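You operate a simulated robot arm through the tools that you are given. There is no shell and no other tool. Be economical: measure what you need, move in short steps, check, and stop when the job is done.

You run a simulated robot arm. Do the job below in one go: nothing can be reset, and whatever is moved stays where it is left.

## Task
Press the winder zero key three times. Close the right bench drawer. Put the 25 tex white spool with blue ends from the clear middle of the repair bench on the shelf under the repair bench. Shut the lint drawer. Close the lower table drawer. Open the upper table drawer, put the green clip from the black tray on the lower shelf of the plywood side table and shut the drawer again. Press the reel zero button three times. Open the right door of the green cupboard, put the clipboard on the top of the green table away on the middle shelf of the green cupboard and shut the door again. Fetch the yellow yarn cone with the smallest size on its label from the top of the green table and stand it on the clear middle of the repair bench. Open the right door of the green cabinet, take the small brush and put it on the upper shelf in the green cabinet and shut the door again. Open the right drawer of the narrow bench. Any order will do. Set down upright: white spool with blue ends, yellow yarn cone.

Only the result counts: the job must be done as asked and must still hold three seconds after the hand-in. Knocking over, shifting, dropping, spilling or breaking anything else fails it.

## Robot
A 7-joint arm with a fingered hand on a trunk, on a base that drives. Base frame: it is fixed to the floor where the robot stands at the start and does not move with it; the origin is under the middle of the robot, x ahead of it, y to its left, z up. Readings come in m, rad, newtons and seconds.
With the tool pointing down near the work surface it reaches from about 0.1 to 0.68 m from the robot's upright axis, wherever it stands. Its first joint turns from -2.897 to 2.897 rad. Places, roughly: clear middle of the repair bench [0.6, 0.3, 0.9]; clipboard [-1.5, -0.25, 0.75]; green clip (3x3x7 cm) [-1, -0.3, 0.6]; lint drawer [0.4, 1.2, 0.9]; lower shelf of the plywood side table [0.9, -4.9, 0.3]; lower table drawer [-0.9, -0.3, 0.5]; middle shelf of the green cupboard [-0.2, -6.9, 0.9]; reel zero button [-1.2, -0.2, 0.8]; right bench drawer [0.4, -0.3, 0.7]; right door of the green cabinet [-4.5, 1.8, 0.4]; right door of the green cupboard [-0.4, -6.7, 0.9]; right drawer of the narrow bench [-5.5, 1.3, 0.7]; shelf under the repair bench [0.7, 0.4, 0.4]; small brush (10x4x5 cm) [-1.1, -0.5, 0.8]; upper shelf in the green cabinet [-4.8, 2, 0.4]; upper table drawer [-1, -0.3, 0.6]; white spool with blue ends [0.5, 0.25, 1]; winder zero key [0.5, -0.2, 0.9]; yellow yarn cone [-1.5, -0.5, 1]. Payload 3.4 kg.
Tool frame: the origin (TCP) lies between the finger pads and is the grasp point; the fingertips stand 0.025 m ahead of it; z points along the fingers, y is the line along which they close. The gripper opens to 0.088 m. The gripper's body begins 0.029 m behind the TCP. The gripper is a hand of 3 fingers: y runs from the thumb to the fingers, the wrist lies at [-0.013, -0.106, -0.174] in the tool frame, and closing takes about 1.5 s.
Orientation is told as [roll, pitch, yaw] about the base's x, y, z axes, in that order, counted from this pose: with the fingers straight down and the wrist toward the robot, the tool's x, y and z point along [0, 1, 0], [1, 0, 0] and [0, 0, -1] of the base frame.

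## Interface
- The arm moves only by the tool servo_tool. Its argument "rows" is text: rows parted by semicolons, each of 7 numbers parted by spaces: the turn, a rotation vector about the tool's x, y, z in rad, then the shift along the tool's x, y, z in m, then the gripper command, from -1 (fully open) to 1 (shut), values between in proportion. In form: rx ry rz dx dy dz claw; .... A call has 1 to 8 rows; each row shifts and turns the commanded pose from where the row before left it, along the tool's axes as they then stand. Each row takes 0.2 s and may step no farther than 0.05 m and 0.15 rad from the row before; otherwise, or with a gripper value out of range, the whole call is refused. A pose out of reach is approached as far as the arm can. The call stops where the force on the tool passes 40 N (or 10 N more than at its start, if that is more) or the arm is blocked; 0.2 s more then pass. Each finger travels about 0.072 m/s and halts on what it meets, pressing with about 26 N; the grip force reading is that of the motor and also rises with nothing between the fingers. The clock runs only during rows and for 0.2 s after the last one: add rows that do not move to give the fingers time. It gives the time, the measured TCP pose, the force on the tool (base axes), the opening and the grip force at its end, in the units of the frame above (readings bear some noise), with the torque about the TCP (base axes, N m) and any sound that the robot's microphone picked up.
- Cameras (640 x 400 px; columns grow to the right, rows downward): "scene" is now at [-0.0342, 0.0919, 1.4925]; the picture's right is [-0.93, -0.36, 0.00], its down [-0.30, 0.76, -0.58] and it looks along [0.21, -0.54, -0.81] (base axes); focal length 214 px, centre (320, 200). "wrist" rides on the gripper at [0.058, -0.085, -0.099] in the tool frame; the picture's right is [-0.67, 0.35, -0.66], its down [-0.69, -0.63, 0.37] and it looks along [-0.29, 0.69, 0.66] (tool axes); focal length 261 px, centre (320, 200). There is no depth. A picture from a camera that has moved, and an enlarged one, comes with that camera's place and axes in the base frame and with its lens.
- grab_frame(camera): a new picture of that camera. No time passes.
- move_column(by): slides the trunk up (or, below 0, down) by that many m; the arm and the scene camera ride with it, the base frame stays. It gives what a move gives, with no picture.
- base_move(legs): drives the robot by 1 to 6 legs, each [ahead, left, turn to the left] in m, m and rad, along the robot's own axes; the way and the turn of a leg run together, so that a leg with both is an arc; at most 1.5 m and 3.142 rad a leg. The arm and the cameras ride along, it lands a little off, and it stops where it bumps. It gives what a move gives.
- grasp_type(shape): the hand has 3 fingers and takes this shape, open, in about a second: jaw (thumb against the fingers, like two jaws); tri (thumb and two fingers); tip (a fingertip pinch); poke (one finger out to press); point (the index stretched); flat (the hand flat); cup (the hand cupped); fist (a fist). The gripper value then closes the fingers along that shape, each until it touches; the sizes above hold for jaw. It gives what a move gives, with no picture.
- turn_head(pan, tilt): turns the head with the scene camera to pan (to the left, within 2.705 rad either way) and tilt (down, from -0.506 to 1.204), counted from straight ahead of the robot. It gives what a move gives.
- close_up(camera, box): a new picture of the part [left, top, right, bottom] of that camera's present view, enlarged. No time passes.
- job_done(): hands the job in; it is judged then, once.

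Go step by step. Nothing tells you exact positions but the pictures and the camera data: compare them with the known pose of the tool, close in by small moves and look again before you grip or let go. The budget is 546 turns and 324 pictures, counting those below and the enlarged ones. Unless the task says otherwise, let go and move clear before handing in.

The tools are called after ">>>" by a JSON object that holds its "api" and its "payload". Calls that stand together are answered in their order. servo_tool: Moves the arm, as the interface text tells. Its arguments: {"type":"object","properties":{"rows":{"type":"string"}},"required":["rows"]} The other tools are called the same way: move_column (by) slides the trunk up or down; grasp_type (shape) gives the hand a shape; base_move (legs) drives the base; turn_head (pan, tilt) turns the head that bears the scene camera; grab_frame (camera) takes a picture; close_up (camera, box) takes an enlarged picture of a part of a camera's view; job_done () hands the job in.

At the start:

```text
clock: 0.0
ee_pos: [0.3608, -0.2943, 1.1776]
orientation: [-0.001, 0.0, 0.0]
wrist_force: [-0.7, 0.0, 0.8]
wrist_torque: [-0.05, -0.03, 0.02]
width: 0.0876
gripper_force: 0.1
shape: jaw
trunk travel left (down, up): [-0.525, 0.065]
robot x, y, heading: [-0.0037, -0.004, 0.001]
head pan, tilt: [-1.199, 0.949]
```

scene: 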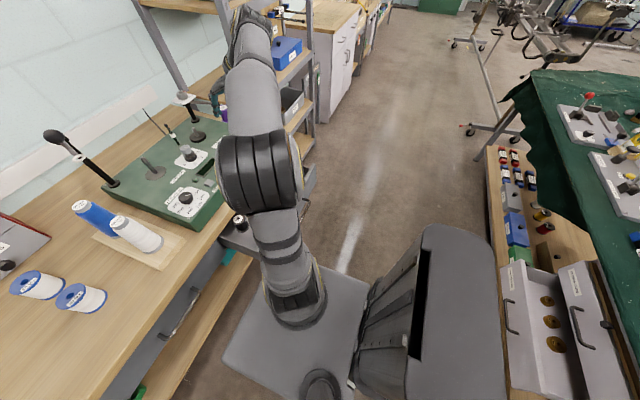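
wrist: 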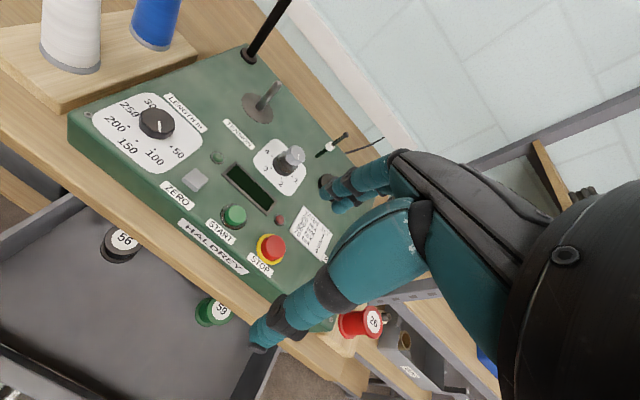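

I see the winder panel in the wrist view with the grey ZERO key, and an open drawer below it. I'll look around with the head first.

>>> {"api": "turn_head", "payload": {"pan": 0, "tilt": 0.8}}

>>> {"api": "grab_frame", "payload": {"camera": "scene"}}

>>> {"api": "turn_head", "payload": {"pan": 1.2, "tilt": 0.8}}

>>> {"api": "grab_frame", "payload": {"camera": "scene"}}

>>> {"api": "turn_head", "payload": {"pan": 2.6, "tilt": 0.8}}

>>> {"api": "grab_frame", "payload": {"camera": "scene"}}

>>> {"api": "turn_head", "payload": {"pan": -2.4, "tilt": 0.7}}

>>> {"api": "grab_frame", "payload": {"camera": "scene"}}

```text
clock: 1.4
ee_pos: [0.3591, -0.294, 1.1779]
orientation: [0.002, 0.0, 0.0]
wrist_force: [-0.5, 0.6, 0.1]
wrist_torque: [0.05, 0.0, 0.01]
width: 0.0877
gripper_force: 0.1
shape: jaw
trunk travel left (down, up): [-0.525, 0.065]
robot x, y, heading: [-0.0011, -0.0006, -0.004]
head pan, tilt: [0.0, 0.799]
```

```text
321 pictures are left
camera scene: at [0.0201, 0.1595, 1.5041], right [0.0, -1.0, 0.0], down [-0.72, 0.0, -0.7], along [0.7, 0.0, -0.72], focal length 214 px, centre (320, 200)
```

scene: 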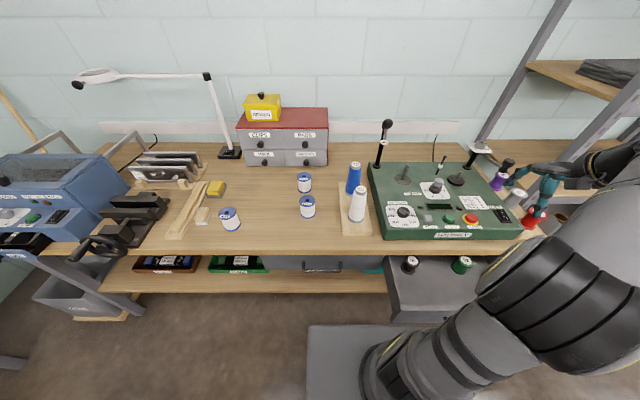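

```text
clock: 2.8
ee_pos: [0.3605, -0.2955, 1.178]
orientation: [0.001, -0.001, 0.001]
wrist_force: [0.0, 0.3, 0.2]
wrist_torque: [-0.01, 0.04, 0.0]
width: 0.0877
gripper_force: 0.0
shape: jaw
trunk travel left (down, up): [-0.525, 0.065]
robot x, y, heading: [-0.0024, -0.0028, -0.0]
head pan, tilt: [1.201, 0.799]
```

```text
320 pictures are left
camera scene: at [-0.0313, 0.2348, 1.5041], right [0.93, -0.36, 0.0], down [-0.26, -0.67, -0.7], along [0.25, 0.65, -0.72], focal length 214 px, centre (320, 200)
```

scene: 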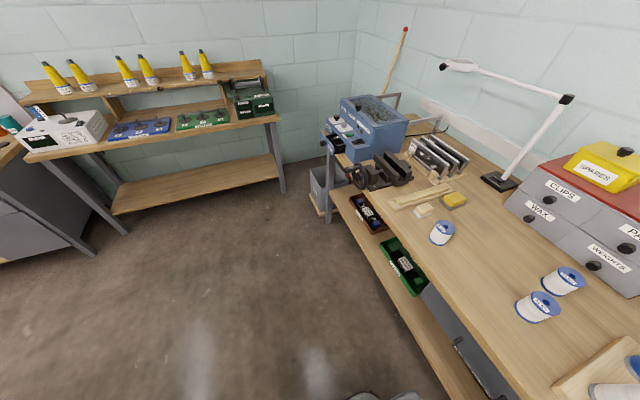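

```text
clock: 4.3
ee_pos: [0.3592, -0.2956, 1.1782]
orientation: [-0.001, 0.0, 0.0]
wrist_force: [-0.3, 0.4, -0.6]
wrist_torque: [0.02, 0.01, 0.0]
width: 0.0876
gripper_force: 0.0
shape: jaw
trunk travel left (down, up): [-0.525, 0.065]
robot x, y, heading: [-0.0017, 0.0018, 0.001]
head pan, tilt: [2.601, 0.799]
```

```text
319 pictures are left
camera scene: at [-0.1297, 0.2012, 1.5041], right [0.52, 0.86, 0.0], down [0.61, -0.37, -0.7], along [-0.6, 0.36, -0.72], focal length 214 px, centre (320, 200)
```

scene: 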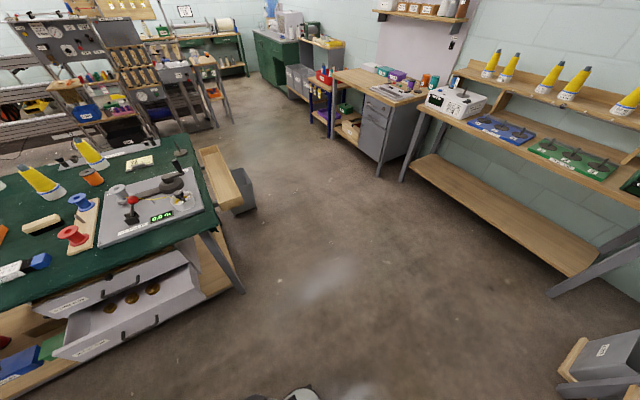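

```text
clock: 8.3
ee_pos: [0.3603, -0.2941, 1.1782]
orientation: [0.001, -0.001, 0.002]
wrist_force: [-0.7, -0.3, -0.4]
wrist_torque: [0.01, -0.03, -0.01]
width: 0.0874
gripper_force: 0.0
shape: jaw
trunk travel left (down, up): [-0.525, 0.065]
robot x, y, heading: [0.0012, -0.0012, 0.0]
head pan, tilt: [-2.4, 0.7]
```

```text
318 pictures are left
camera scene: at [-0.1232, 0.1022, 1.5123], right [-0.68, 0.74, 0.0], down [0.47, 0.44, -0.76], along [-0.56, -0.52, -0.64], focal length 214 px, centre (320, 200)
```

scene: 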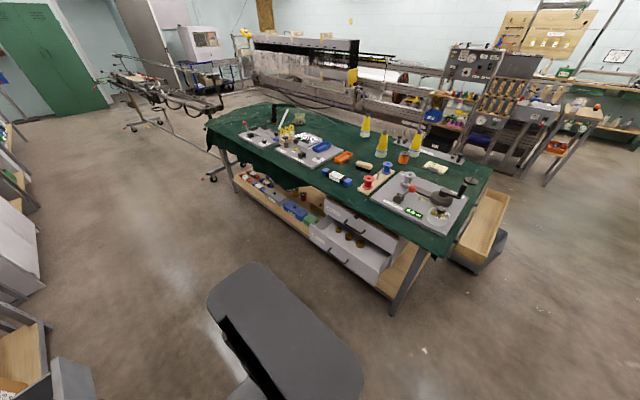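

>>> {"api": "turn_head", "payload": {"pan": 0, "tilt": 0.8}}

>>> {"api": "close_up", "payload": {"camera": "scene", "box": [200, 150, 360, 250]}}

>>> {"api": "close_up", "payload": {"camera": "scene", "box": [360, 150, 552, 270]}}

>>> {"api": "close_up", "payload": {"camera": "wrist", "box": [60, 60, 380, 260]}}

```text
clock: 10.5
ee_pos: [0.3592, -0.295, 1.1775]
orientation: [0.001, 0.001, -0.002]
wrist_force: [-1.1, 0.3, 0.3]
wrist_torque: [0.02, -0.01, 0.0]
width: 0.0875
gripper_force: 0.0
shape: jaw
trunk travel left (down, up): [-0.525, 0.065]
robot x, y, heading: [0.0011, -0.0014, 0.001]
head pan, tilt: [0.0, 0.799]
```

```text
4.00 times, centred on (280, 200) of scene
camera zoom: at [0.0201, 0.1595, 1.5041], right [0.0, -1.0, 0.0], down [-0.72, 0.0, -0.7], along [0.7, 0.0, -0.72], focal length 858 px, centre (480, 200)
```

zoom: 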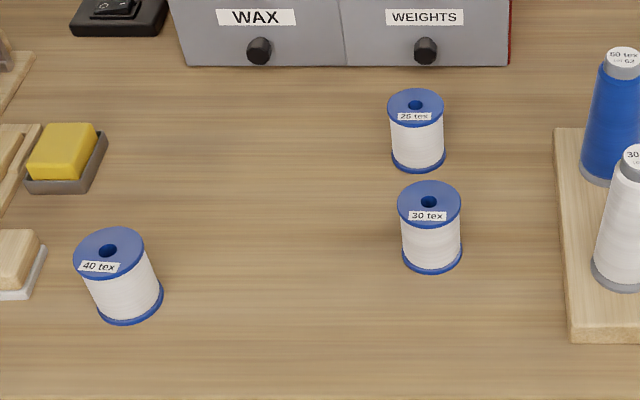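

```text
3.33 times, centred on (456, 210) of scene
camera zoom: at [0.0201, 0.1595, 1.5041], right [0.0, -1.0, 0.0], down [-0.72, 0.0, -0.7], along [0.7, 0.0, -0.72], focal length 715 px, centre (-133, 167)
```

zoom: 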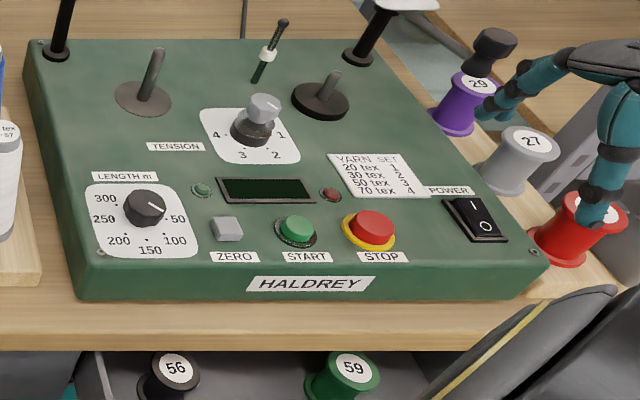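

```text
2.00 times, centred on (220, 160) of wrist
camera zoom: at [0.2754, -0.238, 1.2788], right [0.35, -0.67, 0.66], down [-0.63, -0.69, -0.37], along [0.69, -0.29, -0.66], focal length 521 px, centre (520, 280)
```

zoom: 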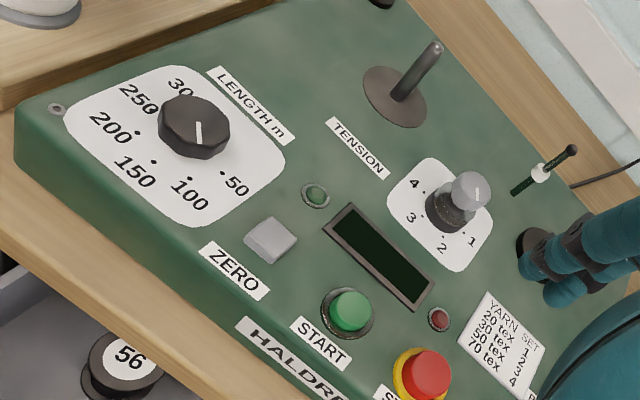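

Zero key is near [0.486, -0.207, 0.932]. The 25 tex spool is the rear one. I'll take the poke shape and move above the key.

>>> {"api": "grasp_type", "payload": {"shape": "poke"}}

>>> {"api": "grab_frame", "payload": {"camera": "wrist"}}

>>> {"api": "turn_head", "payload": {"pan": -0.6, "tilt": 0.8}}

>>> {"api": "grab_frame", "payload": {"camera": "scene"}}

```text
clock: 11.4
ee_pos: [0.3595, -0.2951, 1.1767]
orientation: [0.001, 0.0, 0.0]
wrist_force: [-0.3, 0.7, -0.1]
wrist_torque: [-0.02, 0.01, -0.02]
width: 0.0
gripper_force: 0.0
shape: poke
trunk travel left (down, up): [-0.525, 0.065]
robot x, y, heading: [0.0016, -0.0003, -0.001]
head pan, tilt: [0.0, 0.799]
```

```text
314 pictures are left
camera wrist: at [0.2754, -0.2379, 1.2788], right [0.35, -0.67, 0.66], down [-0.63, -0.69, -0.37], along [0.69, -0.29, -0.66], focal length 261 px, centre (320, 200)
```

wrist: 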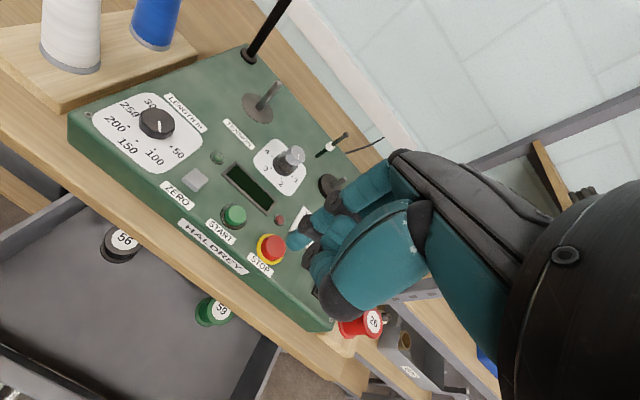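

```text
clock: 12.4
ee_pos: [0.3606, -0.2959, 1.1784]
orientation: [-0.001, -0.002, 0.001]
wrist_force: [0.7, 0.0, -0.4]
wrist_torque: [0.03, -0.01, 0.0]
width: 0.0
gripper_force: 0.1
shape: poke
trunk travel left (down, up): [-0.525, 0.065]
robot x, y, heading: [0.0017, -0.0005, -0.0]
head pan, tilt: [-0.6, 0.799]
```

```text
313 pictures are left
camera scene: at [0.006, 0.1141, 1.5041], right [-0.56, -0.83, 0.0], down [-0.59, 0.4, -0.7], along [0.58, -0.39, -0.72], focal length 214 px, centre (320, 200)
```

scene: 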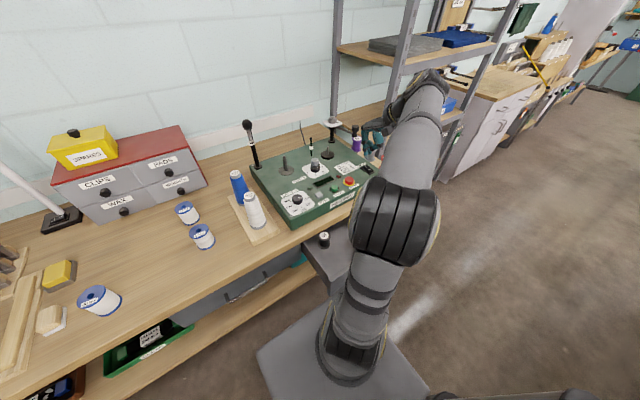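

>>> {"api": "servo_tool", "payload": {"rows": "0 0 0 0.022 0.0315 0.02 -1;0 0 0 0.022 0.0315 0.02 -1;0 0 0 0.022 0.0315 0.02 -1;0 0 0 0.022 0.0315 0.02 -1;0 0 0 0 0 0.04 -1;0 0 0 0 0 0.02 -1"}}

>>> {"api": "grab_frame", "payload": {"camera": "wrist"}}

>>> {"api": "turn_head", "payload": {"pan": -0.2, "tilt": 0.8}}

>>> {"api": "grab_frame", "payload": {"camera": "scene"}}

```text
clock: 13.8
ee_pos: [0.4863, -0.2059, 1.0359]
orientation: [0.0, 0.001, 0.001]
wrist_force: [0.8, 0.0, -0.1]
wrist_torque: [0.0, -0.02, 0.02]
width: 0.0
gripper_force: 0.0
shape: poke
trunk travel left (down, up): [-0.525, 0.065]
robot x, y, heading: [-0.0004, 0.001, -0.001]
head pan, tilt: [-0.6, 0.799]
```

```text
312 pictures are left
camera wrist: at [0.4014, -0.1496, 1.1369], right [0.35, -0.67, 0.66], down [-0.63, -0.69, -0.37], along [0.69, -0.29, -0.66], focal length 261 px, centre (320, 200)
```

wrist: 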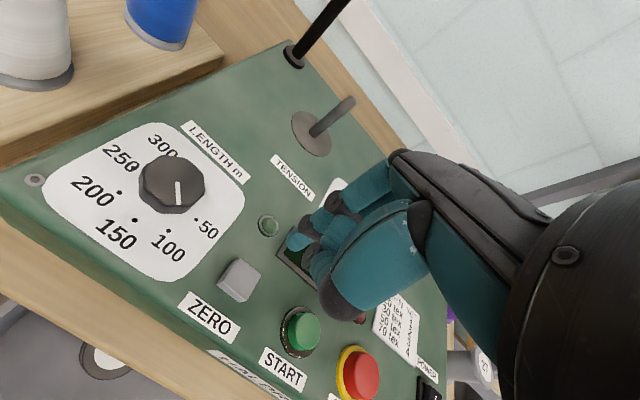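

```text
clock: 14.6
ee_pos: [0.4865, -0.2064, 1.0367]
orientation: [0.0, 0.0, -0.001]
wrist_force: [-0.1, 0.2, 0.4]
wrist_torque: [-0.02, 0.0, -0.01]
width: 0.0
gripper_force: 0.0
shape: poke
trunk travel left (down, up): [-0.525, 0.065]
robot x, y, heading: [-0.0033, 0.0007, -0.001]
head pan, tilt: [-0.201, 0.799]
```

```text
311 pictures are left
camera scene: at [0.0185, 0.1435, 1.5041], right [-0.2, -0.98, 0.0], down [-0.7, 0.14, -0.7], along [0.68, -0.14, -0.72], focal length 214 px, centre (320, 200)
```

scene: 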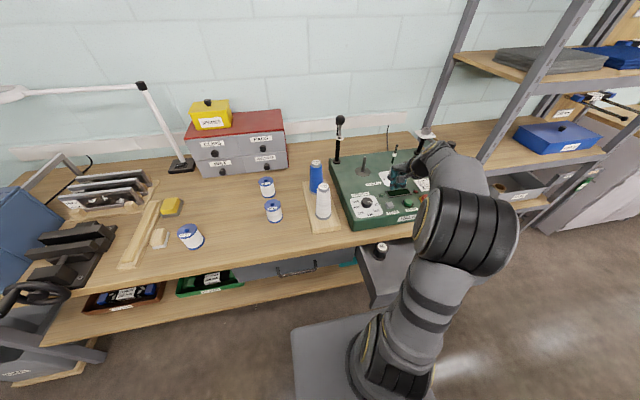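

>>> {"api": "close_up", "payload": {"camera": "scene", "box": [330, 130, 450, 230]}}

>>> {"api": "close_up", "payload": {"camera": "wrist", "box": [200, 160, 360, 320]}}

```text
4.00 times, centred on (390, 180) of scene
camera zoom: at [0.0185, 0.1435, 1.5041], right [-0.2, -0.98, 0.0], down [-0.7, 0.14, -0.7], along [0.68, -0.14, -0.72], focal length 858 px, centre (40, 280)
```

zoom: 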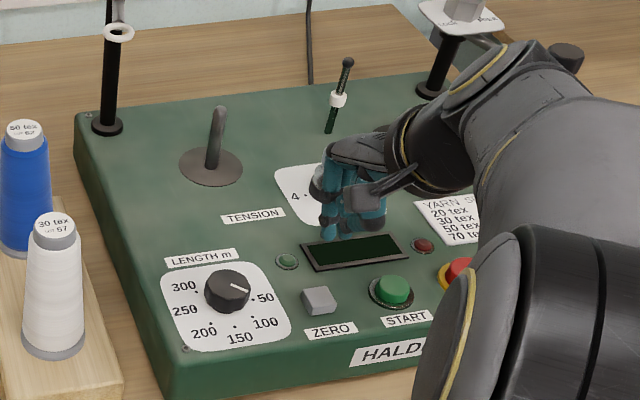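

```text
2.50 times, centred on (280, 240) of wrist
camera zoom: at [0.4012, -0.1497, 1.1374], right [0.35, -0.67, 0.66], down [-0.63, -0.69, -0.37], along [0.69, -0.29, -0.66], focal length 652 px, centre (420, 100)
```

zoom: 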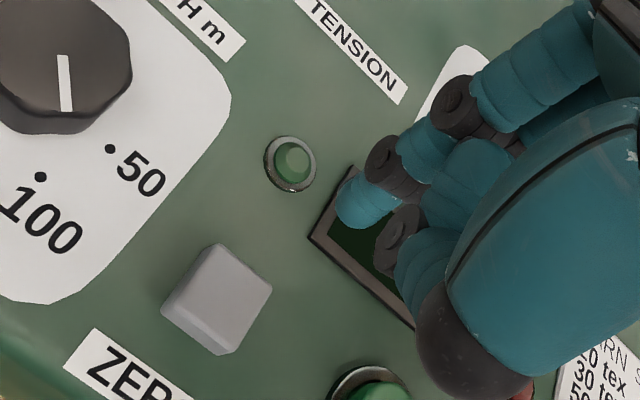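

>>> {"api": "servo_tool", "payload": {"rows": "0 0 0 -0.005 -0.003 0.02 -1;0 0 0 0 0 0.02 -1;0 0 0 0 0 0.02 -1;0 0 0 0 0 0.01 -1"}}

>>> {"api": "close_up", "payload": {"camera": "wrist", "box": [200, 160, 360, 320]}}

```text
clock: 15.6
ee_pos: [0.482, -0.2128, 0.9684]
orientation: [0.0, -0.002, 0.0]
wrist_force: [1.1, -0.6, 3.5]
wrist_torque: [-0.04, -0.06, 0.04]
width: 0.0002
gripper_force: 0.1
shape: poke
trunk travel left (down, up): [-0.525, 0.065]
robot x, y, heading: [0.0014, 0.0022, 0.002]
head pan, tilt: [-0.201, 0.799]
heard: click
```

```text
2.50 times, centred on (280, 240) of wrist
camera zoom: at [0.3972, -0.1561, 1.0695], right [0.35, -0.67, 0.66], down [-0.63, -0.69, -0.37], along [0.69, -0.29, -0.66], focal length 652 px, centre (420, 100)
```

zoom: 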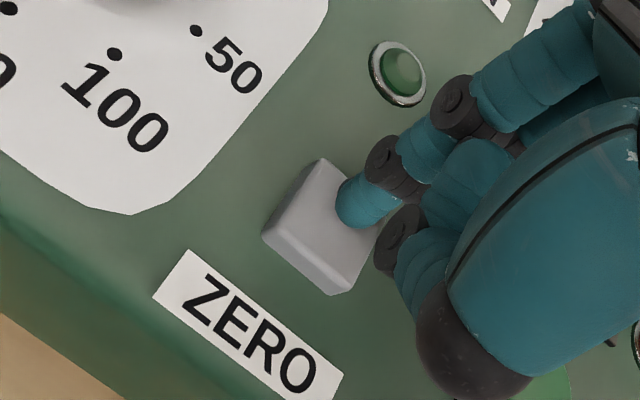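

Click heard: one press. Lift and press two more times.

>>> {"api": "servo_tool", "payload": {"rows": "0 0 0 0 0 -0.02 -1;0 0 0 0 -0.003 0 -1;0 0 0 0 0 0.01 -1;0 0 0 0 0 0.01 -1;0 0 0 0 0 0 -1"}}

```text
clock: 16.8
ee_pos: [0.4795, -0.2126, 0.9682]
orientation: [0.0, 0.0, 0.0]
wrist_force: [0.1, -1.0, 2.7]
wrist_torque: [-0.07, -0.01, -0.03]
width: 0.0002
gripper_force: 0.0
shape: poke
trunk travel left (down, up): [-0.525, 0.065]
robot x, y, heading: [-0.0029, 0.0011, 0.001]
head pan, tilt: [-0.201, 0.799]
heard: click
```

>>> {"api": "servo_tool", "payload": {"rows": "0 0 0 0 0 -0.02 -1;0 0 0 0 0 0 -1;0 0 0 0 0 0.01 -1;0 0 0 0 0 0.01 -1;0 0 0 0 0 0 -1"}}

>>> {"api": "servo_tool", "payload": {"rows": "0 0 0 0 0 -0.04 -1;0 0 0 0 0 -0.05 -1;0 0 0 0 0 -0.05 -1"}}

>>> {"api": "grab_frame", "payload": {"camera": "wrist"}}

```text
clock: 18.0
ee_pos: [0.4813, -0.212, 0.9674]
orientation: [0.0, -0.001, -0.001]
wrist_force: [1.3, 0.5, 4.6]
wrist_torque: [0.02, -0.03, -0.01]
width: 0.0002
gripper_force: 0.1
shape: poke
trunk travel left (down, up): [-0.525, 0.065]
robot x, y, heading: [-0.0009, -0.001, 0.001]
head pan, tilt: [-0.201, 0.799]
heard: click
```

```text
clock: 18.8
ee_pos: [0.4813, -0.2101, 1.1069]
orientation: [0.0, 0.002, 0.0]
wrist_force: [0.0, 0.1, -0.2]
wrist_torque: [-0.03, 0.0, -0.01]
width: 0.0001
gripper_force: 0.1
shape: poke
trunk travel left (down, up): [-0.525, 0.065]
robot x, y, heading: [-0.0009, -0.002, -0.001]
head pan, tilt: [-0.201, 0.799]
```

```text
307 pictures are left
camera wrist: at [0.3955, -0.1543, 1.2081], right [0.35, -0.67, 0.66], down [-0.63, -0.69, -0.37], along [0.69, -0.29, -0.66], focal length 261 px, centre (320, 200)
```

wrist: 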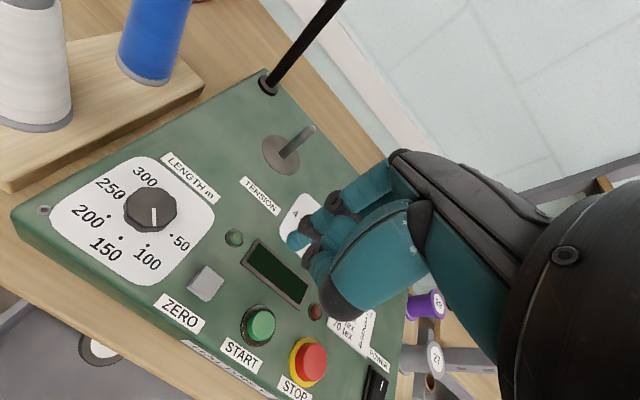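

>>> {"api": "turn_head", "payload": {"pan": -0.4, "tilt": 1.2}}

>>> {"api": "grab_frame", "payload": {"camera": "scene"}}

```text
clock: 19.7
ee_pos: [0.4798, -0.2121, 1.1065]
orientation: [0.0, 0.0, -0.002]
wrist_force: [-0.6, -0.3, -0.9]
wrist_torque: [0.0, 0.02, -0.03]
width: 0.0002
gripper_force: 0.0
shape: poke
trunk travel left (down, up): [-0.525, 0.065]
robot x, y, heading: [0.0023, -0.0005, 0.001]
head pan, tilt: [-0.4, 1.201]
```

```text
306 pictures are left
camera scene: at [-0.009, 0.1378, 1.4764], right [-0.39, -0.92, 0.0], down [-0.86, 0.36, -0.36], along [0.33, -0.14, -0.93], focal length 214 px, centre (320, 200)
```

scene: 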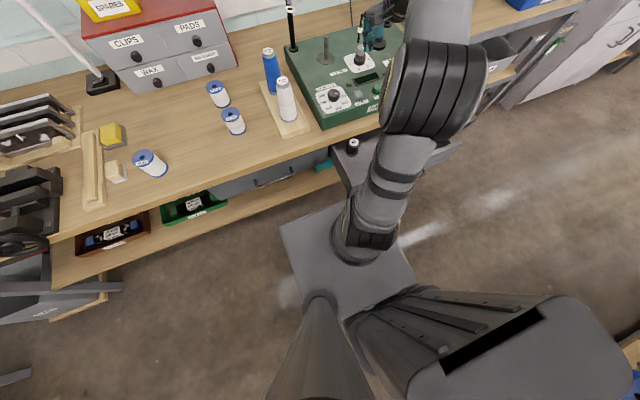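

Three clicks done. The drawer front is near x≈0.2, too close to my body, so I'll back off 0.2 m and look.

>>> {"api": "base_move", "payload": {"legs": [[-0.2, 0, 0]]}}

>>> {"api": "turn_head", "payload": {"pan": -0.2, "tilt": 1.1}}

>>> {"api": "grab_frame", "payload": {"camera": "scene"}}

>>> {"api": "grab_frame", "payload": {"camera": "wrist"}}

```text
clock: 21.3
ee_pos: [0.2807, -0.2114, 1.1061]
orientation: [0.0, -0.001, 0.0]
wrist_force: [0.6, 0.3, -0.4]
wrist_torque: [0.01, 0.04, 0.01]
width: 0.0
gripper_force: 0.0
shape: poke
trunk travel left (down, up): [-0.525, 0.065]
robot x, y, heading: [-0.1992, 0.0002, 0.004]
head pan, tilt: [-0.4, 1.201]
```

```text
clock: 22.0
ee_pos: [0.2824, -0.2119, 1.1068]
orientation: [0.002, 0.001, 0.0]
wrist_force: [-0.5, 0.7, -0.8]
wrist_torque: [-0.03, 0.02, 0.01]
width: 0.0
gripper_force: 0.1
shape: poke
trunk travel left (down, up): [-0.525, 0.065]
robot x, y, heading: [-0.1998, 0.0014, -0.002]
head pan, tilt: [-0.201, 1.1]
```

```text
305 pictures are left
camera scene: at [-0.1979, 0.147, 1.4823], right [-0.2, -0.98, 0.0], down [-0.87, 0.18, -0.45], along [0.44, -0.09, -0.89], focal length 214 px, centre (320, 200)
```

scene: 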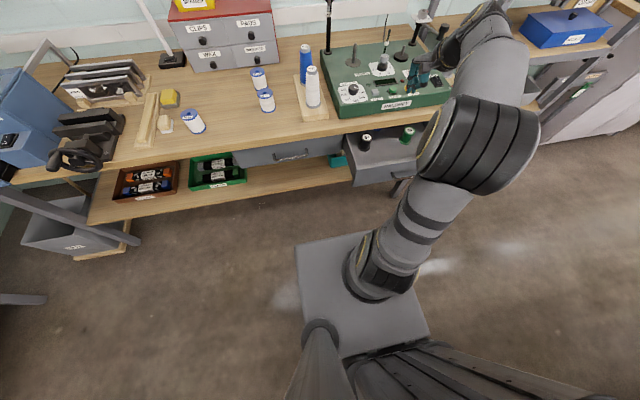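

```text
304 pictures are left
camera wrist: at [0.1961, -0.1546, 1.2078], right [0.35, -0.67, 0.66], down [-0.63, -0.69, -0.37], along [0.69, -0.29, -0.66], focal length 261 px, centre (320, 200)
```

wrist: 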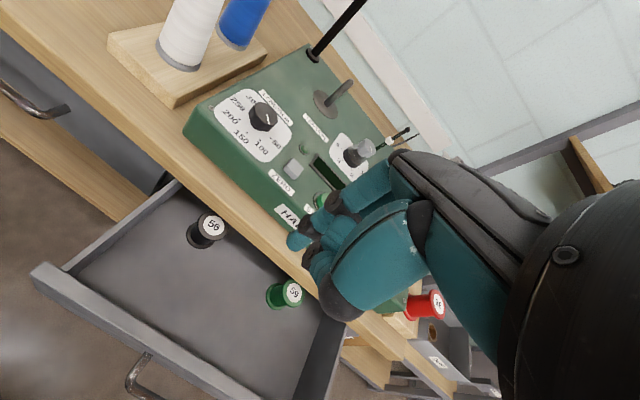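

>>> {"api": "turn_head", "payload": {"pan": -2.7, "tilt": 1.0}}

>>> {"api": "grab_frame", "payload": {"camera": "scene"}}

>>> {"api": "turn_head", "payload": {"pan": 2.7, "tilt": 1.0}}

>>> {"api": "grab_frame", "payload": {"camera": "scene"}}

```text
clock: 24.3
ee_pos: [0.281, -0.2114, 1.1066]
orientation: [0.0, 0.0, -0.001]
wrist_force: [0.0, 0.3, -0.3]
wrist_torque: [-0.03, 0.0, 0.02]
width: 0.0001
gripper_force: 0.0
shape: poke
trunk travel left (down, up): [-0.525, 0.065]
robot x, y, heading: [-0.1978, -0.0008, -0.003]
head pan, tilt: [-2.7, 1.0]
```

```text
303 pictures are left
camera scene: at [-0.3227, 0.1299, 1.4889], right [-0.43, 0.9, 0.0], down [0.76, 0.36, -0.54], along [-0.49, -0.23, -0.84], focal length 214 px, centre (320, 200)
```

scene: 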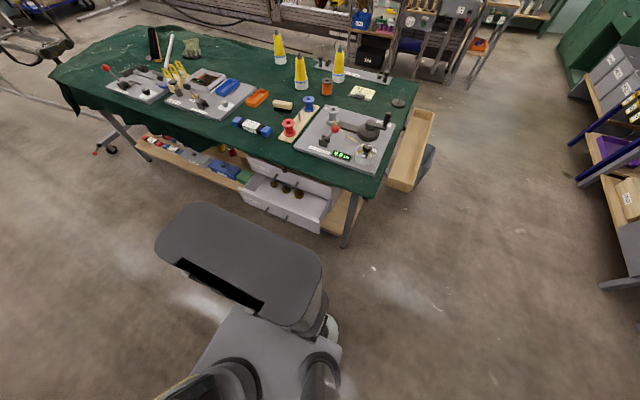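

```text
clock: 28.5
ee_pos: [0.2802, -0.211, 1.1068]
orientation: [0.001, -0.001, 0.002]
wrist_force: [-0.2, -0.1, 1.0]
wrist_torque: [0.03, -0.03, 0.02]
width: 0.0
gripper_force: 0.0
shape: poke
trunk travel left (down, up): [-0.525, 0.065]
robot x, y, heading: [-0.1982, -0.0009, 0.003]
head pan, tilt: [2.7, 1.0]
```

```text
302 pictures are left
camera scene: at [-0.3227, 0.1895, 1.4889], right [0.43, 0.9, 0.0], down [0.76, -0.36, -0.54], along [-0.49, 0.23, -0.84], focal length 214 px, centre (320, 200)
```

scene: 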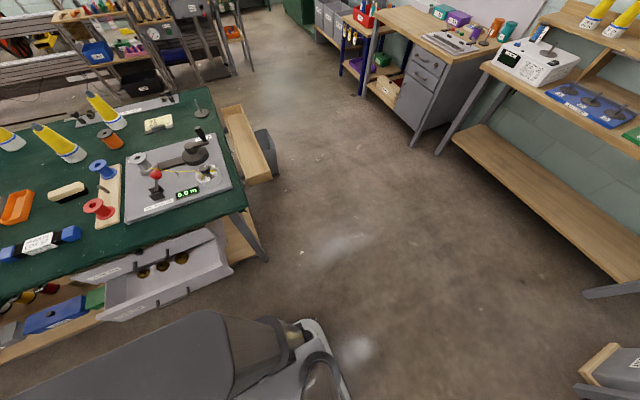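

>>> {"api": "base_move", "payload": {"legs": [[-0.1, 0, 0]]}}

>>> {"api": "servo_tool", "payload": {"rows": "-0.15 0 0 0 0 0 -1;-0.15 0 0 0 0 0 -1;-0.15 0 0 0 0 0 -1;-0.15 0 0 0 0 0 -1;-0.15 0 0 0 0 0 -1;-0.15 0 0 0 0 0 -1;-0.15 0 0 0 0 0 -1"}}

>>> {"api": "turn_head", "payload": {"pan": -0.1, "tilt": 0.95}}

>>> {"api": "grab_frame", "payload": {"camera": "scene"}}

```text
clock: 29.6
ee_pos: [0.1755, -0.2134, 1.1075]
orientation: [0.0, -0.001, -0.003]
wrist_force: [0.2, 0.4, -0.1]
wrist_torque: [0.02, 0.0, -0.03]
width: 0.0
gripper_force: 0.0
shape: poke
trunk travel left (down, up): [-0.525, 0.065]
robot x, y, heading: [-0.3036, 0.0059, -0.007]
head pan, tilt: [2.7, 1.0]
```

```text
clock: 31.2
ee_pos: [0.1773, -0.213, 1.1068]
orientation: [-0.002, -1.053, -0.003]
wrist_force: [-0.2, -0.2, 0.7]
wrist_torque: [0.03, 0.01, -0.01]
width: 0.0001
gripper_force: 0.1
shape: poke
trunk travel left (down, up): [-0.525, 0.065]
robot x, y, heading: [-0.3025, 0.0007, -0.006]
head pan, tilt: [2.7, 1.0]
```

```text
clock: 33.7
ee_pos: [0.1781, -0.2123, 1.1069]
orientation: [0.001, -1.049, -0.003]
wrist_force: [0.9, -0.4, -0.5]
wrist_torque: [0.02, 0.03, 0.01]
width: 0.0001
gripper_force: 0.1
shape: poke
trunk travel left (down, up): [-0.525, 0.065]
robot x, y, heading: [-0.3003, -0.0053, -0.005]
head pan, tilt: [-0.099, 0.949]
```

```text
301 pictures are left
camera scene: at [-0.2899, 0.1526, 1.4925], right [-0.1, -0.99, 0.0], down [-0.81, 0.08, -0.58], along [0.58, -0.06, -0.81], focal length 214 px, centre (320, 200)
```

scene: 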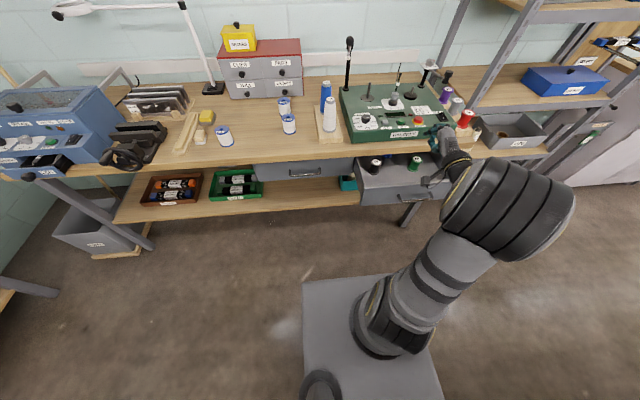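

>>> {"api": "servo_tool", "payload": {"rows": "0 0 0 0 -0.025 -0.043 -1"}}

>>> {"api": "move_column", "payload": {"by": -0.4}}

>>> {"api": "grab_frame", "payload": {"camera": "wrist"}}

>>> {"api": "turn_head", "payload": {"pan": -0.3, "tilt": 0.7}}

>>> {"api": "grab_frame", "payload": {"camera": "scene"}}

```text
clock: 34.1
ee_pos: [0.1269, -0.2099, 1.1061]
orientation: [0.0, -1.049, -0.004]
wrist_force: [0.1, 0.5, -0.5]
wrist_torque: [0.01, -0.02, 0.01]
width: 0.0
gripper_force: 0.1
shape: poke
trunk travel left (down, up): [-0.525, 0.065]
robot x, y, heading: [-0.2997, -0.0003, -0.006]
head pan, tilt: [-0.099, 0.949]
```

```text
clock: 38.0
ee_pos: [0.1277, -0.2105, 0.7065]
orientation: [0.0, -1.05, -0.005]
wrist_force: [1.1, 0.2, 0.4]
wrist_torque: [-0.02, 0.02, 0.03]
width: 0.0001
gripper_force: 0.0
shape: poke
trunk travel left (down, up): [-0.125, 0.465]
robot x, y, heading: [-0.301, 0.0025, -0.007]
head pan, tilt: [-0.099, 0.949]
```

```text
300 pictures are left
camera wrist: at [-0.0012, -0.1535, 0.6843], right [-0.4, -0.67, 0.63], down [0.0, -0.69, -0.73], along [0.92, -0.29, 0.27], focal length 261 px, centre (320, 200)
```

wrist: 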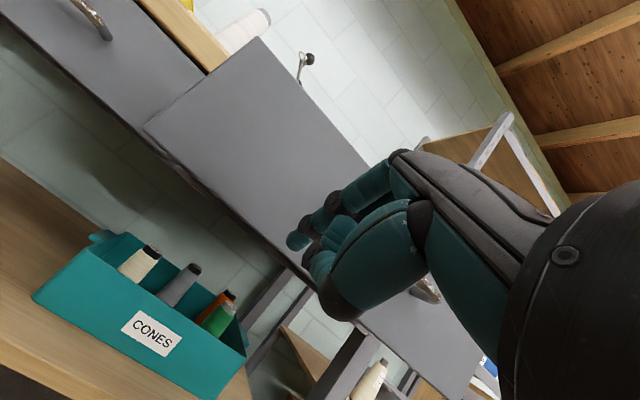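

```text
clock: 38.7
ee_pos: [0.1271, -0.2108, 0.7073]
orientation: [0.0, -1.05, -0.003]
wrist_force: [0.1, 0.4, 0.9]
wrist_torque: [-0.03, -0.01, -0.01]
width: 0.0
gripper_force: 0.1
shape: poke
trunk travel left (down, up): [-0.125, 0.465]
robot x, y, heading: [-0.305, -0.0009, -0.0]
head pan, tilt: [-0.3, 0.7]
```

```text
299 pictures are left
camera scene: at [-0.2811, 0.1347, 1.1122], right [-0.3, -0.95, 0.0], down [-0.62, 0.19, -0.76], along [0.73, -0.23, -0.64], focal length 214 px, centre (320, 200)
```

scene: 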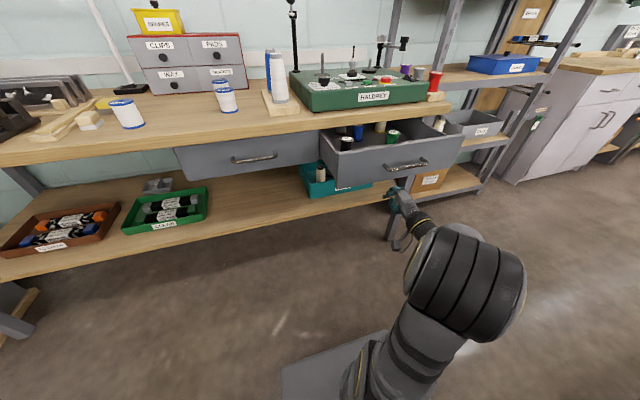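

>>> {"api": "servo_tool", "payload": {"rows": "0 0 0 -0.04 -0.009 0.005 -1;0 0 0 -0.04 0 0 -1;0 0 0 0 0.02 0.0347 -1;0 0 0 0 0.02 0.0347 -1;0 0 0 0 0.02 0.0347 -1;0 0 0 0 0.02 0.0347 -1"}}

>>> {"api": "grab_frame", "payload": {"camera": "scene"}}

```text
clock: 40.1
ee_pos: [0.2873, -0.2906, 0.6984]
orientation: [-0.001, -1.049, -0.001]
wrist_force: [0.3, 0.2, 0.2]
wrist_torque: [0.0, 0.02, 0.0]
width: 0.0
gripper_force: 0.1
shape: poke
trunk travel left (down, up): [-0.125, 0.465]
robot x, y, heading: [-0.3004, -0.0003, -0.003]
head pan, tilt: [-0.3, 0.7]
```

```text
298 pictures are left
camera scene: at [-0.2813, 0.1347, 1.1123], right [-0.3, -0.95, 0.0], down [-0.61, 0.19, -0.77], along [0.73, -0.23, -0.64], focal length 214 px, centre (320, 200)
```

scene: 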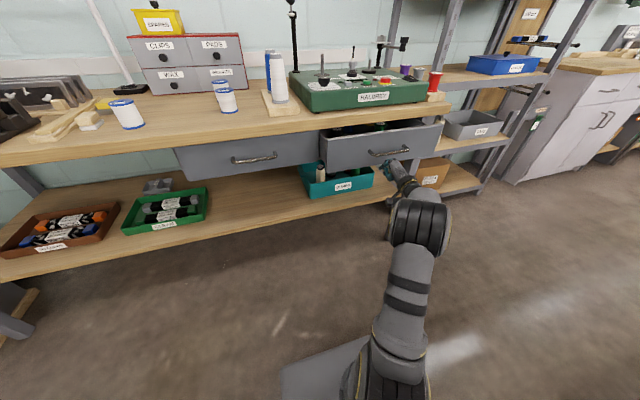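

Drawer is moving in. Keep pushing.

>>> {"api": "servo_tool", "payload": {"rows": "0 0 0 0 0.02 0.0347 -1;0 0 0 0 0.02 0.0347 -1;0 0 0 0 0.01 0.0173 -1"}}

>>> {"api": "grab_frame", "payload": {"camera": "scene"}}

```text
clock: 40.9
ee_pos: [0.3875, -0.2914, 0.6992]
orientation: [0.004, -1.051, -0.003]
wrist_force: [0.8, 0.0, 0.8]
wrist_torque: [0.03, -0.02, 0.02]
width: 0.0
gripper_force: 0.0
shape: poke
trunk travel left (down, up): [-0.125, 0.465]
robot x, y, heading: [-0.3028, 0.0032, -0.004]
head pan, tilt: [-0.3, 0.7]
```

```text
297 pictures are left
camera scene: at [-0.2812, 0.1347, 1.1124], right [-0.3, -0.95, 0.0], down [-0.61, 0.19, -0.77], along [0.73, -0.23, -0.64], focal length 214 px, centre (320, 200)
```

scene: 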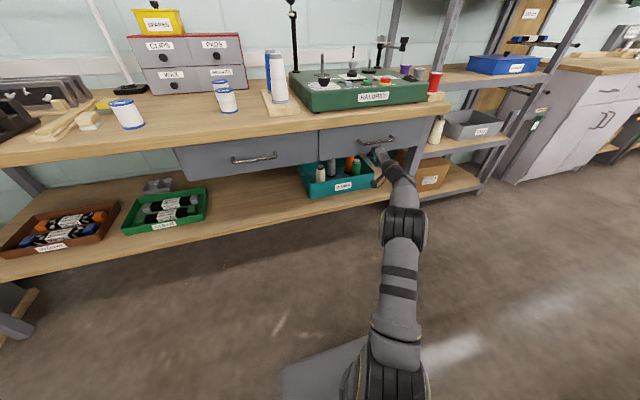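

>>> {"api": "servo_tool", "payload": {"rows": "0 0 0 0 0.005 0.0087 -1;0 0 0 0 0.005 0.0087 -1;0 0 0 0 0.005 0.0087 -1;0 0 0 0 0.005 0.0087 -1;0 0 0 0 0.005 0.0087 -1"}}

>>> {"api": "close_up", "payload": {"camera": "scene", "box": [160, 100, 448, 220]}}

```text
clock: 41.6
ee_pos: [0.4025, -0.2943, 0.6953]
orientation: [-0.006, -1.045, -0.005]
wrist_force: [-32.7, 4.2, -5.4]
wrist_torque: [-0.05, 0.24, 0.17]
width: 0.0
gripper_force: 0.0
shape: poke
trunk travel left (down, up): [-0.125, 0.465]
robot x, y, heading: [-0.3037, 0.0015, -0.003]
head pan, tilt: [-0.3, 0.7]
stopped in row 3: the force on the tool passed its limit at 52 N (the readings are from after the stop); the commanded pose is now the measured one
```

```text
2.22 times, centred on (304, 160) of scene
camera zoom: at [-0.2842, 0.1351, 1.1122], right [-0.3, -0.95, 0.0], down [-0.61, 0.19, -0.77], along [0.73, -0.23, -0.64], focal length 477 px, centre (356, 289)
```

zoom: 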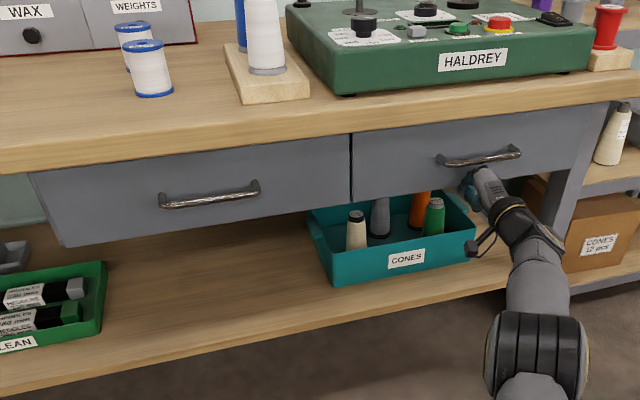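

The drawer is shut flush. Next I back off, raise the trunk and go for the 25 tex spool at about [0.658, 0.222], coming from above with the wrist to the left.

>>> {"api": "servo_tool", "payload": {"rows": "0 0 0 0 -0.02 -0.0347 -1;0 0 0 0 -0.02 -0.0347 -1;0 0 0 0 -0.02 -0.0347 -1;0 0 0 0 -0.02 -0.0347 -1;0 0 0 0 -0.02 -0.0347 -1;0 0 0 0 -0.02 -0.0347 -1"}}

>>> {"api": "move_column", "payload": {"by": 0.46}}

>>> {"api": "grasp_type", "payload": {"shape": "jaw"}}

>>> {"api": "servo_tool", "payload": {"rows": "0.15 0 0 0.02 0 0 -1;0.15 0 0 0.02 0 0 -1;0.15 0 0 0.02 0 0 -1;0.15 0 0 0.02 0 0 -1;0.15 0 0 0.02 0 0 -1;0.15 0 0 0.02 0 0 -1;0.15 0 0 0.02 0 0 -1"}}

>>> {"api": "servo_tool", "payload": {"rows": "0 0 0.15 0.02 0 0 -1;0 0 0.15 0.02 0 0 -1;0 0 0.15 0.02 0 0 -1;0 0 0.15 0.02 0 0 -1;0 0 0.15 0.0 0 0 -1;0 0 0.15 0 0 0 -1;0 0 0.15 0 0 0 -1;0 0 0.15 0 0 0 -1"}}

```text
clock: 43.0
ee_pos: [0.1652, -0.2933, 0.6945]
orientation: [-0.003, -1.047, -0.002]
wrist_force: [-0.1, -0.8, -0.1]
wrist_torque: [-0.01, -0.03, 0.0]
width: 0.0
gripper_force: 0.0
shape: poke
trunk travel left (down, up): [-0.125, 0.465]
robot x, y, heading: [-0.3018, 0.0017, -0.002]
head pan, tilt: [-0.3, 0.7]
```

```text
refused: 0.46 is not a number from -0.4 to 0.4
```

```text
clock: 43.9
ee_pos: [0.1651, -0.2937, 0.6948]
orientation: [-0.004, -1.046, -0.004]
wrist_force: [0.2, 0.3, 0.6]
wrist_torque: [-0.03, 0.0, -0.02]
width: 0.088
gripper_force: 0.1
shape: jaw
trunk travel left (down, up): [-0.125, 0.465]
robot x, y, heading: [-0.3027, 0.001, -0.004]
head pan, tilt: [-0.3, 0.7]
```

```text
clock: 45.5
ee_pos: [0.1654, -0.1521, 0.6971]
orientation: [-0.002, 0.004, -0.006]
wrist_force: [-0.2, 0.0, -1.4]
wrist_torque: [-0.02, -0.03, 0.04]
width: 0.0881
gripper_force: 0.2
shape: jaw
trunk travel left (down, up): [-0.125, 0.465]
robot x, y, heading: [-0.3027, -0.0003, -0.002]
head pan, tilt: [-0.3, 0.7]
```

```text
clock: 47.3
ee_pos: [0.1852, -0.0741, 0.6952]
orientation: [-0.004, -0.001, -1.207]
wrist_force: [-0.2, -0.4, -0.6]
wrist_torque: [-0.01, 0.0, 0.0]
width: 0.0881
gripper_force: 0.0
shape: jaw
trunk travel left (down, up): [-0.125, 0.465]
robot x, y, heading: [-0.303, 0.0, -0.002]
head pan, tilt: [-0.3, 0.7]
```

>>> {"api": "move_column", "payload": {"by": 0.4}}

>>> {"api": "servo_tool", "payload": {"rows": "0 0 0.15 0 0 0 -1;0 0 0.15 0 0 0 -1;0 0 0.063 0 0 0 -1;0 0.15 0 0 0 0 -1;0 0.15 0 0 0 0 -1;0 0.15 0 0 0 0 -1;0 0.15 0 0 0 0 -1"}}

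>>> {"api": "base_move", "payload": {"legs": [[0.3, 0.1, 0]]}}

>>> {"api": "turn_head", "payload": {"pan": 0, "tilt": 0.8}}

>>> {"api": "grab_frame", "payload": {"camera": "scene"}}

>>> {"api": "grab_frame", "payload": {"camera": "wrist"}}

```text
clock: 51.1
ee_pos: [0.1846, -0.0763, 1.0961]
orientation: [-0.004, 0.001, -1.206]
wrist_force: [0.0, -0.3, -0.7]
wrist_torque: [-0.01, -0.02, 0.01]
width: 0.0879
gripper_force: 0.0
shape: jaw
trunk travel left (down, up): [-0.525, 0.065]
robot x, y, heading: [-0.302, 0.0024, -0.005]
head pan, tilt: [-0.3, 0.7]
```

```text
clock: 52.7
ee_pos: [0.1852, -0.0752, 1.0962]
orientation: [0.599, -0.003, -1.567]
wrist_force: [0.0, 0.3, -0.2]
wrist_torque: [-0.02, 0.0, 0.02]
width: 0.0882
gripper_force: 0.0
shape: jaw
trunk travel left (down, up): [-0.525, 0.065]
robot x, y, heading: [-0.3049, -0.0013, -0.002]
head pan, tilt: [-0.3, 0.7]
```

```text
clock: 54.8
ee_pos: [0.4836, 0.0178, 1.0945]
orientation: [0.597, -0.002, -1.572]
wrist_force: [0.0, 0.9, 0.1]
wrist_torque: [0.0, 0.01, 0.01]
width: 0.0879
gripper_force: 0.0
shape: jaw
trunk travel left (down, up): [-0.525, 0.065]
robot x, y, heading: [-0.001, 0.0943, -0.011]
head pan, tilt: [-0.3, 0.7]
```

```text
clock: 55.6
ee_pos: [0.4842, 0.0174, 1.0961]
orientation: [0.596, -0.002, -1.572]
wrist_force: [-0.4, -0.4, 0.1]
wrist_torque: [-0.01, 0.0, 0.01]
width: 0.0876
gripper_force: 0.0
shape: jaw
trunk travel left (down, up): [-0.525, 0.065]
robot x, y, heading: [-0.0008, 0.0902, -0.007]
head pan, tilt: [0.0, 0.799]
```

```text
295 pictures are left
camera scene: at [0.0179, 0.2552, 1.5041], right [-0.01, -1.0, 0.0], down [-0.72, 0.01, -0.7], along [0.7, -0.01, -0.72], focal length 214 px, centre (320, 200)
```

scene: 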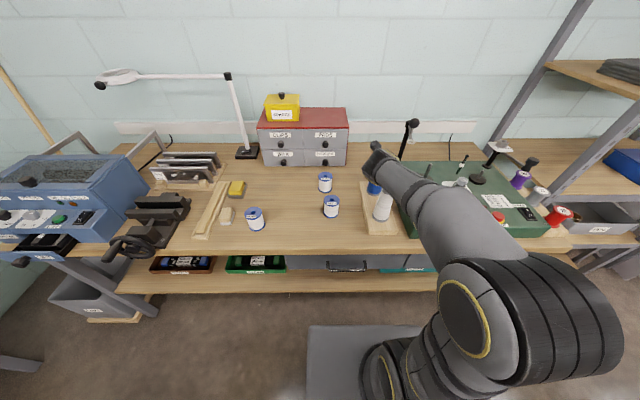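

```text
294 pictures are left
camera wrist: at [0.4758, 0.1022, 1.2116], right [-0.92, -0.35, 0.17], down [-0.36, 0.63, -0.69], along [0.13, -0.7, -0.71], focal length 261 px, centre (320, 200)
```

wrist: 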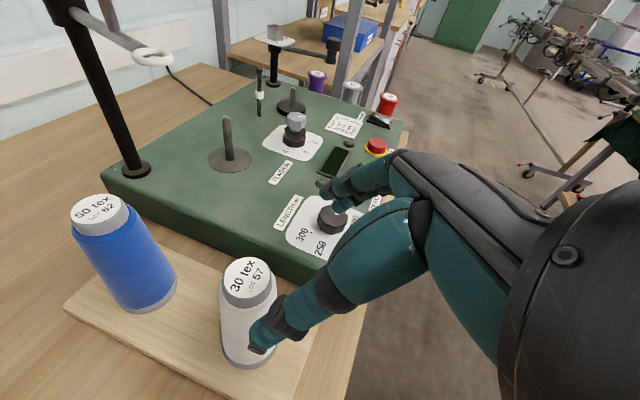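

>>> {"api": "servo_tool", "payload": {"rows": "0 0 0 0.025 0 -0.037 -1;0 0 0 0.02 0 -0.03 -1;0 0 0 0 -0.05 0 -1;0 0 0 0 -0.05 0 -1;0 0 0 0 -0.05 0 -1;0 0 0 0 -0.05 0 -1;0 0 0 0.033 0 0.0226 -1"}}

>>> {"api": "grab_frame", "payload": {"camera": "wrist"}}

>>> {"api": "close_up", "payload": {"camera": "scene", "box": [240, 130, 400, 230]}}

```text
clock: 57.2
ee_pos: [0.5246, 0.2167, 1.1762]
orientation: [0.597, -0.003, -1.573]
wrist_force: [0.1, -0.4, 0.2]
wrist_torque: [-0.01, 0.02, 0.0]
width: 0.0881
gripper_force: 0.1
shape: jaw
trunk travel left (down, up): [-0.525, 0.065]
robot x, y, heading: [-0.0021, 0.0982, -0.008]
head pan, tilt: [0.0, 0.799]
```

```text
293 pictures are left
camera wrist: at [0.517, 0.3005, 1.2918], right [-0.92, -0.35, 0.17], down [-0.36, 0.63, -0.69], along [0.13, -0.7, -0.71], focal length 261 px, centre (320, 200)
```

wrist: 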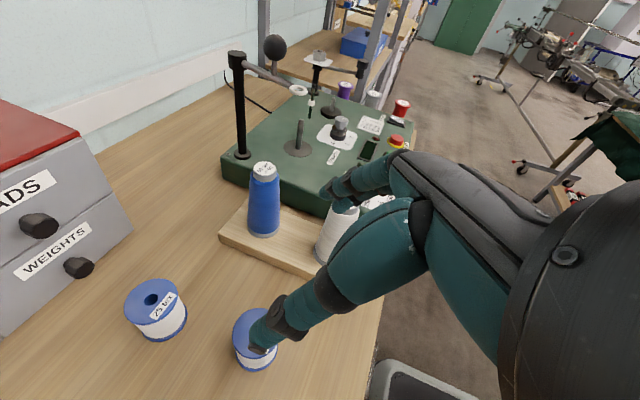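

```text
4.00 times, centred on (320, 180) of scene
camera zoom: at [0.0185, 0.2555, 1.504], right [-0.01, -1.0, 0.0], down [-0.72, 0.01, -0.7], along [0.7, -0.01, -0.72], focal length 858 px, centre (320, 280)
```

zoom: 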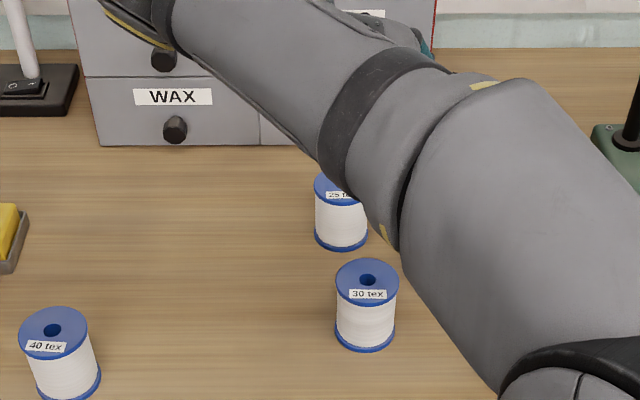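

>>> {"api": "servo_tool", "payload": {"rows": "0 0 0 0.0392 -0.001 0.0268 -1;0 0 0 0.0392 -0.001 0.0268 -1;0 0 0 0.0392 -0.001 0.0268 -1;0 0 0 0.0392 -0.001 0.0268 -1;0 0 0 -0.0225 0 0.033 -1;0 0 0 -0.0225 0 0.033 -1"}}

>>> {"api": "grab_frame", "payload": {"camera": "wrist"}}

>>> {"api": "grab_frame", "payload": {"camera": "scene"}}

```text
clock: 58.6
ee_pos: [0.6327, 0.2095, 1.0846]
orientation: [0.597, -0.001, -1.573]
wrist_force: [0.7, 0.3, 0.3]
wrist_torque: [-0.02, 0.02, 0.0]
width: 0.0884
gripper_force: 0.1
shape: jaw
out of reach, approached as far as the arm can: row 3, 4
trunk travel left (down, up): [-0.525, 0.065]
robot x, y, heading: [-0.006, 0.0948, -0.008]
head pan, tilt: [0.0, 0.799]
```

```text
291 pictures are left
camera wrist: at [0.6244, 0.2942, 1.201], right [-0.92, -0.35, 0.17], down [-0.36, 0.63, -0.69], along [0.13, -0.7, -0.71], focal length 261 px, centre (320, 200)
```

wrist: 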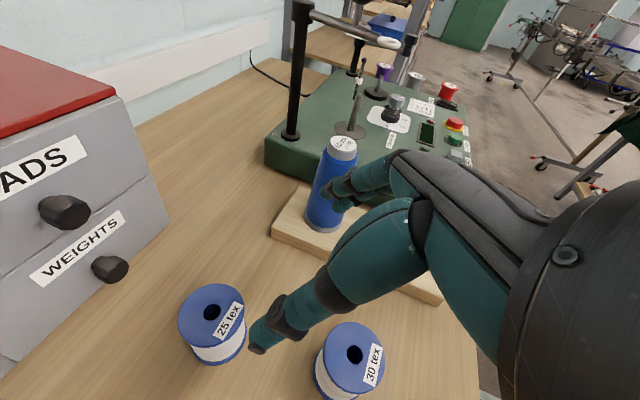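

```text
290 pictures are left
camera scene: at [0.0178, 0.2553, 1.5041], right [-0.01, -1.0, 0.0], down [-0.72, 0.01, -0.7], along [0.7, -0.01, -0.72], focal length 214 px, centre (320, 200)
```

scene: 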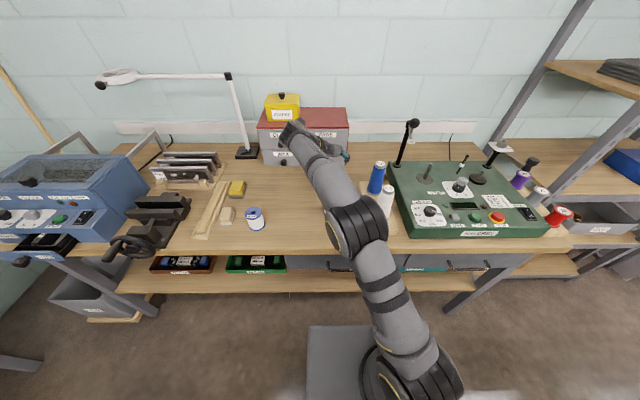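

>>> {"api": "base_move", "payload": {"legs": [[0.08, 0.03, 0]]}}

>>> {"api": "grab_frame", "payload": {"camera": "wrist"}}

```text
clock: 59.7
ee_pos: [0.7132, 0.2414, 1.0842]
orientation: [0.595, -0.002, -1.572]
wrist_force: [0.8, -0.4, 0.9]
wrist_torque: [-0.01, 0.01, 0.02]
width: 0.0882
gripper_force: 0.1
shape: jaw
trunk travel left (down, up): [-0.525, 0.065]
robot x, y, heading: [0.0772, 0.1284, -0.012]
head pan, tilt: [0.0, 0.799]
```

```text
289 pictures are left
camera wrist: at [0.7058, 0.3247, 1.2005], right [-0.92, -0.35, 0.17], down [-0.36, 0.63, -0.69], along [0.13, -0.7, -0.71], focal length 261 px, centre (320, 200)
```

wrist: 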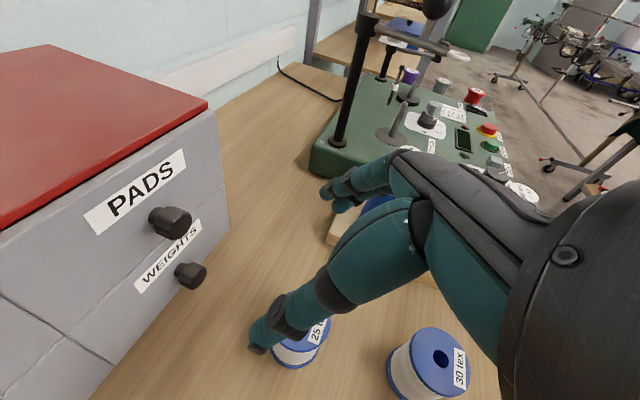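

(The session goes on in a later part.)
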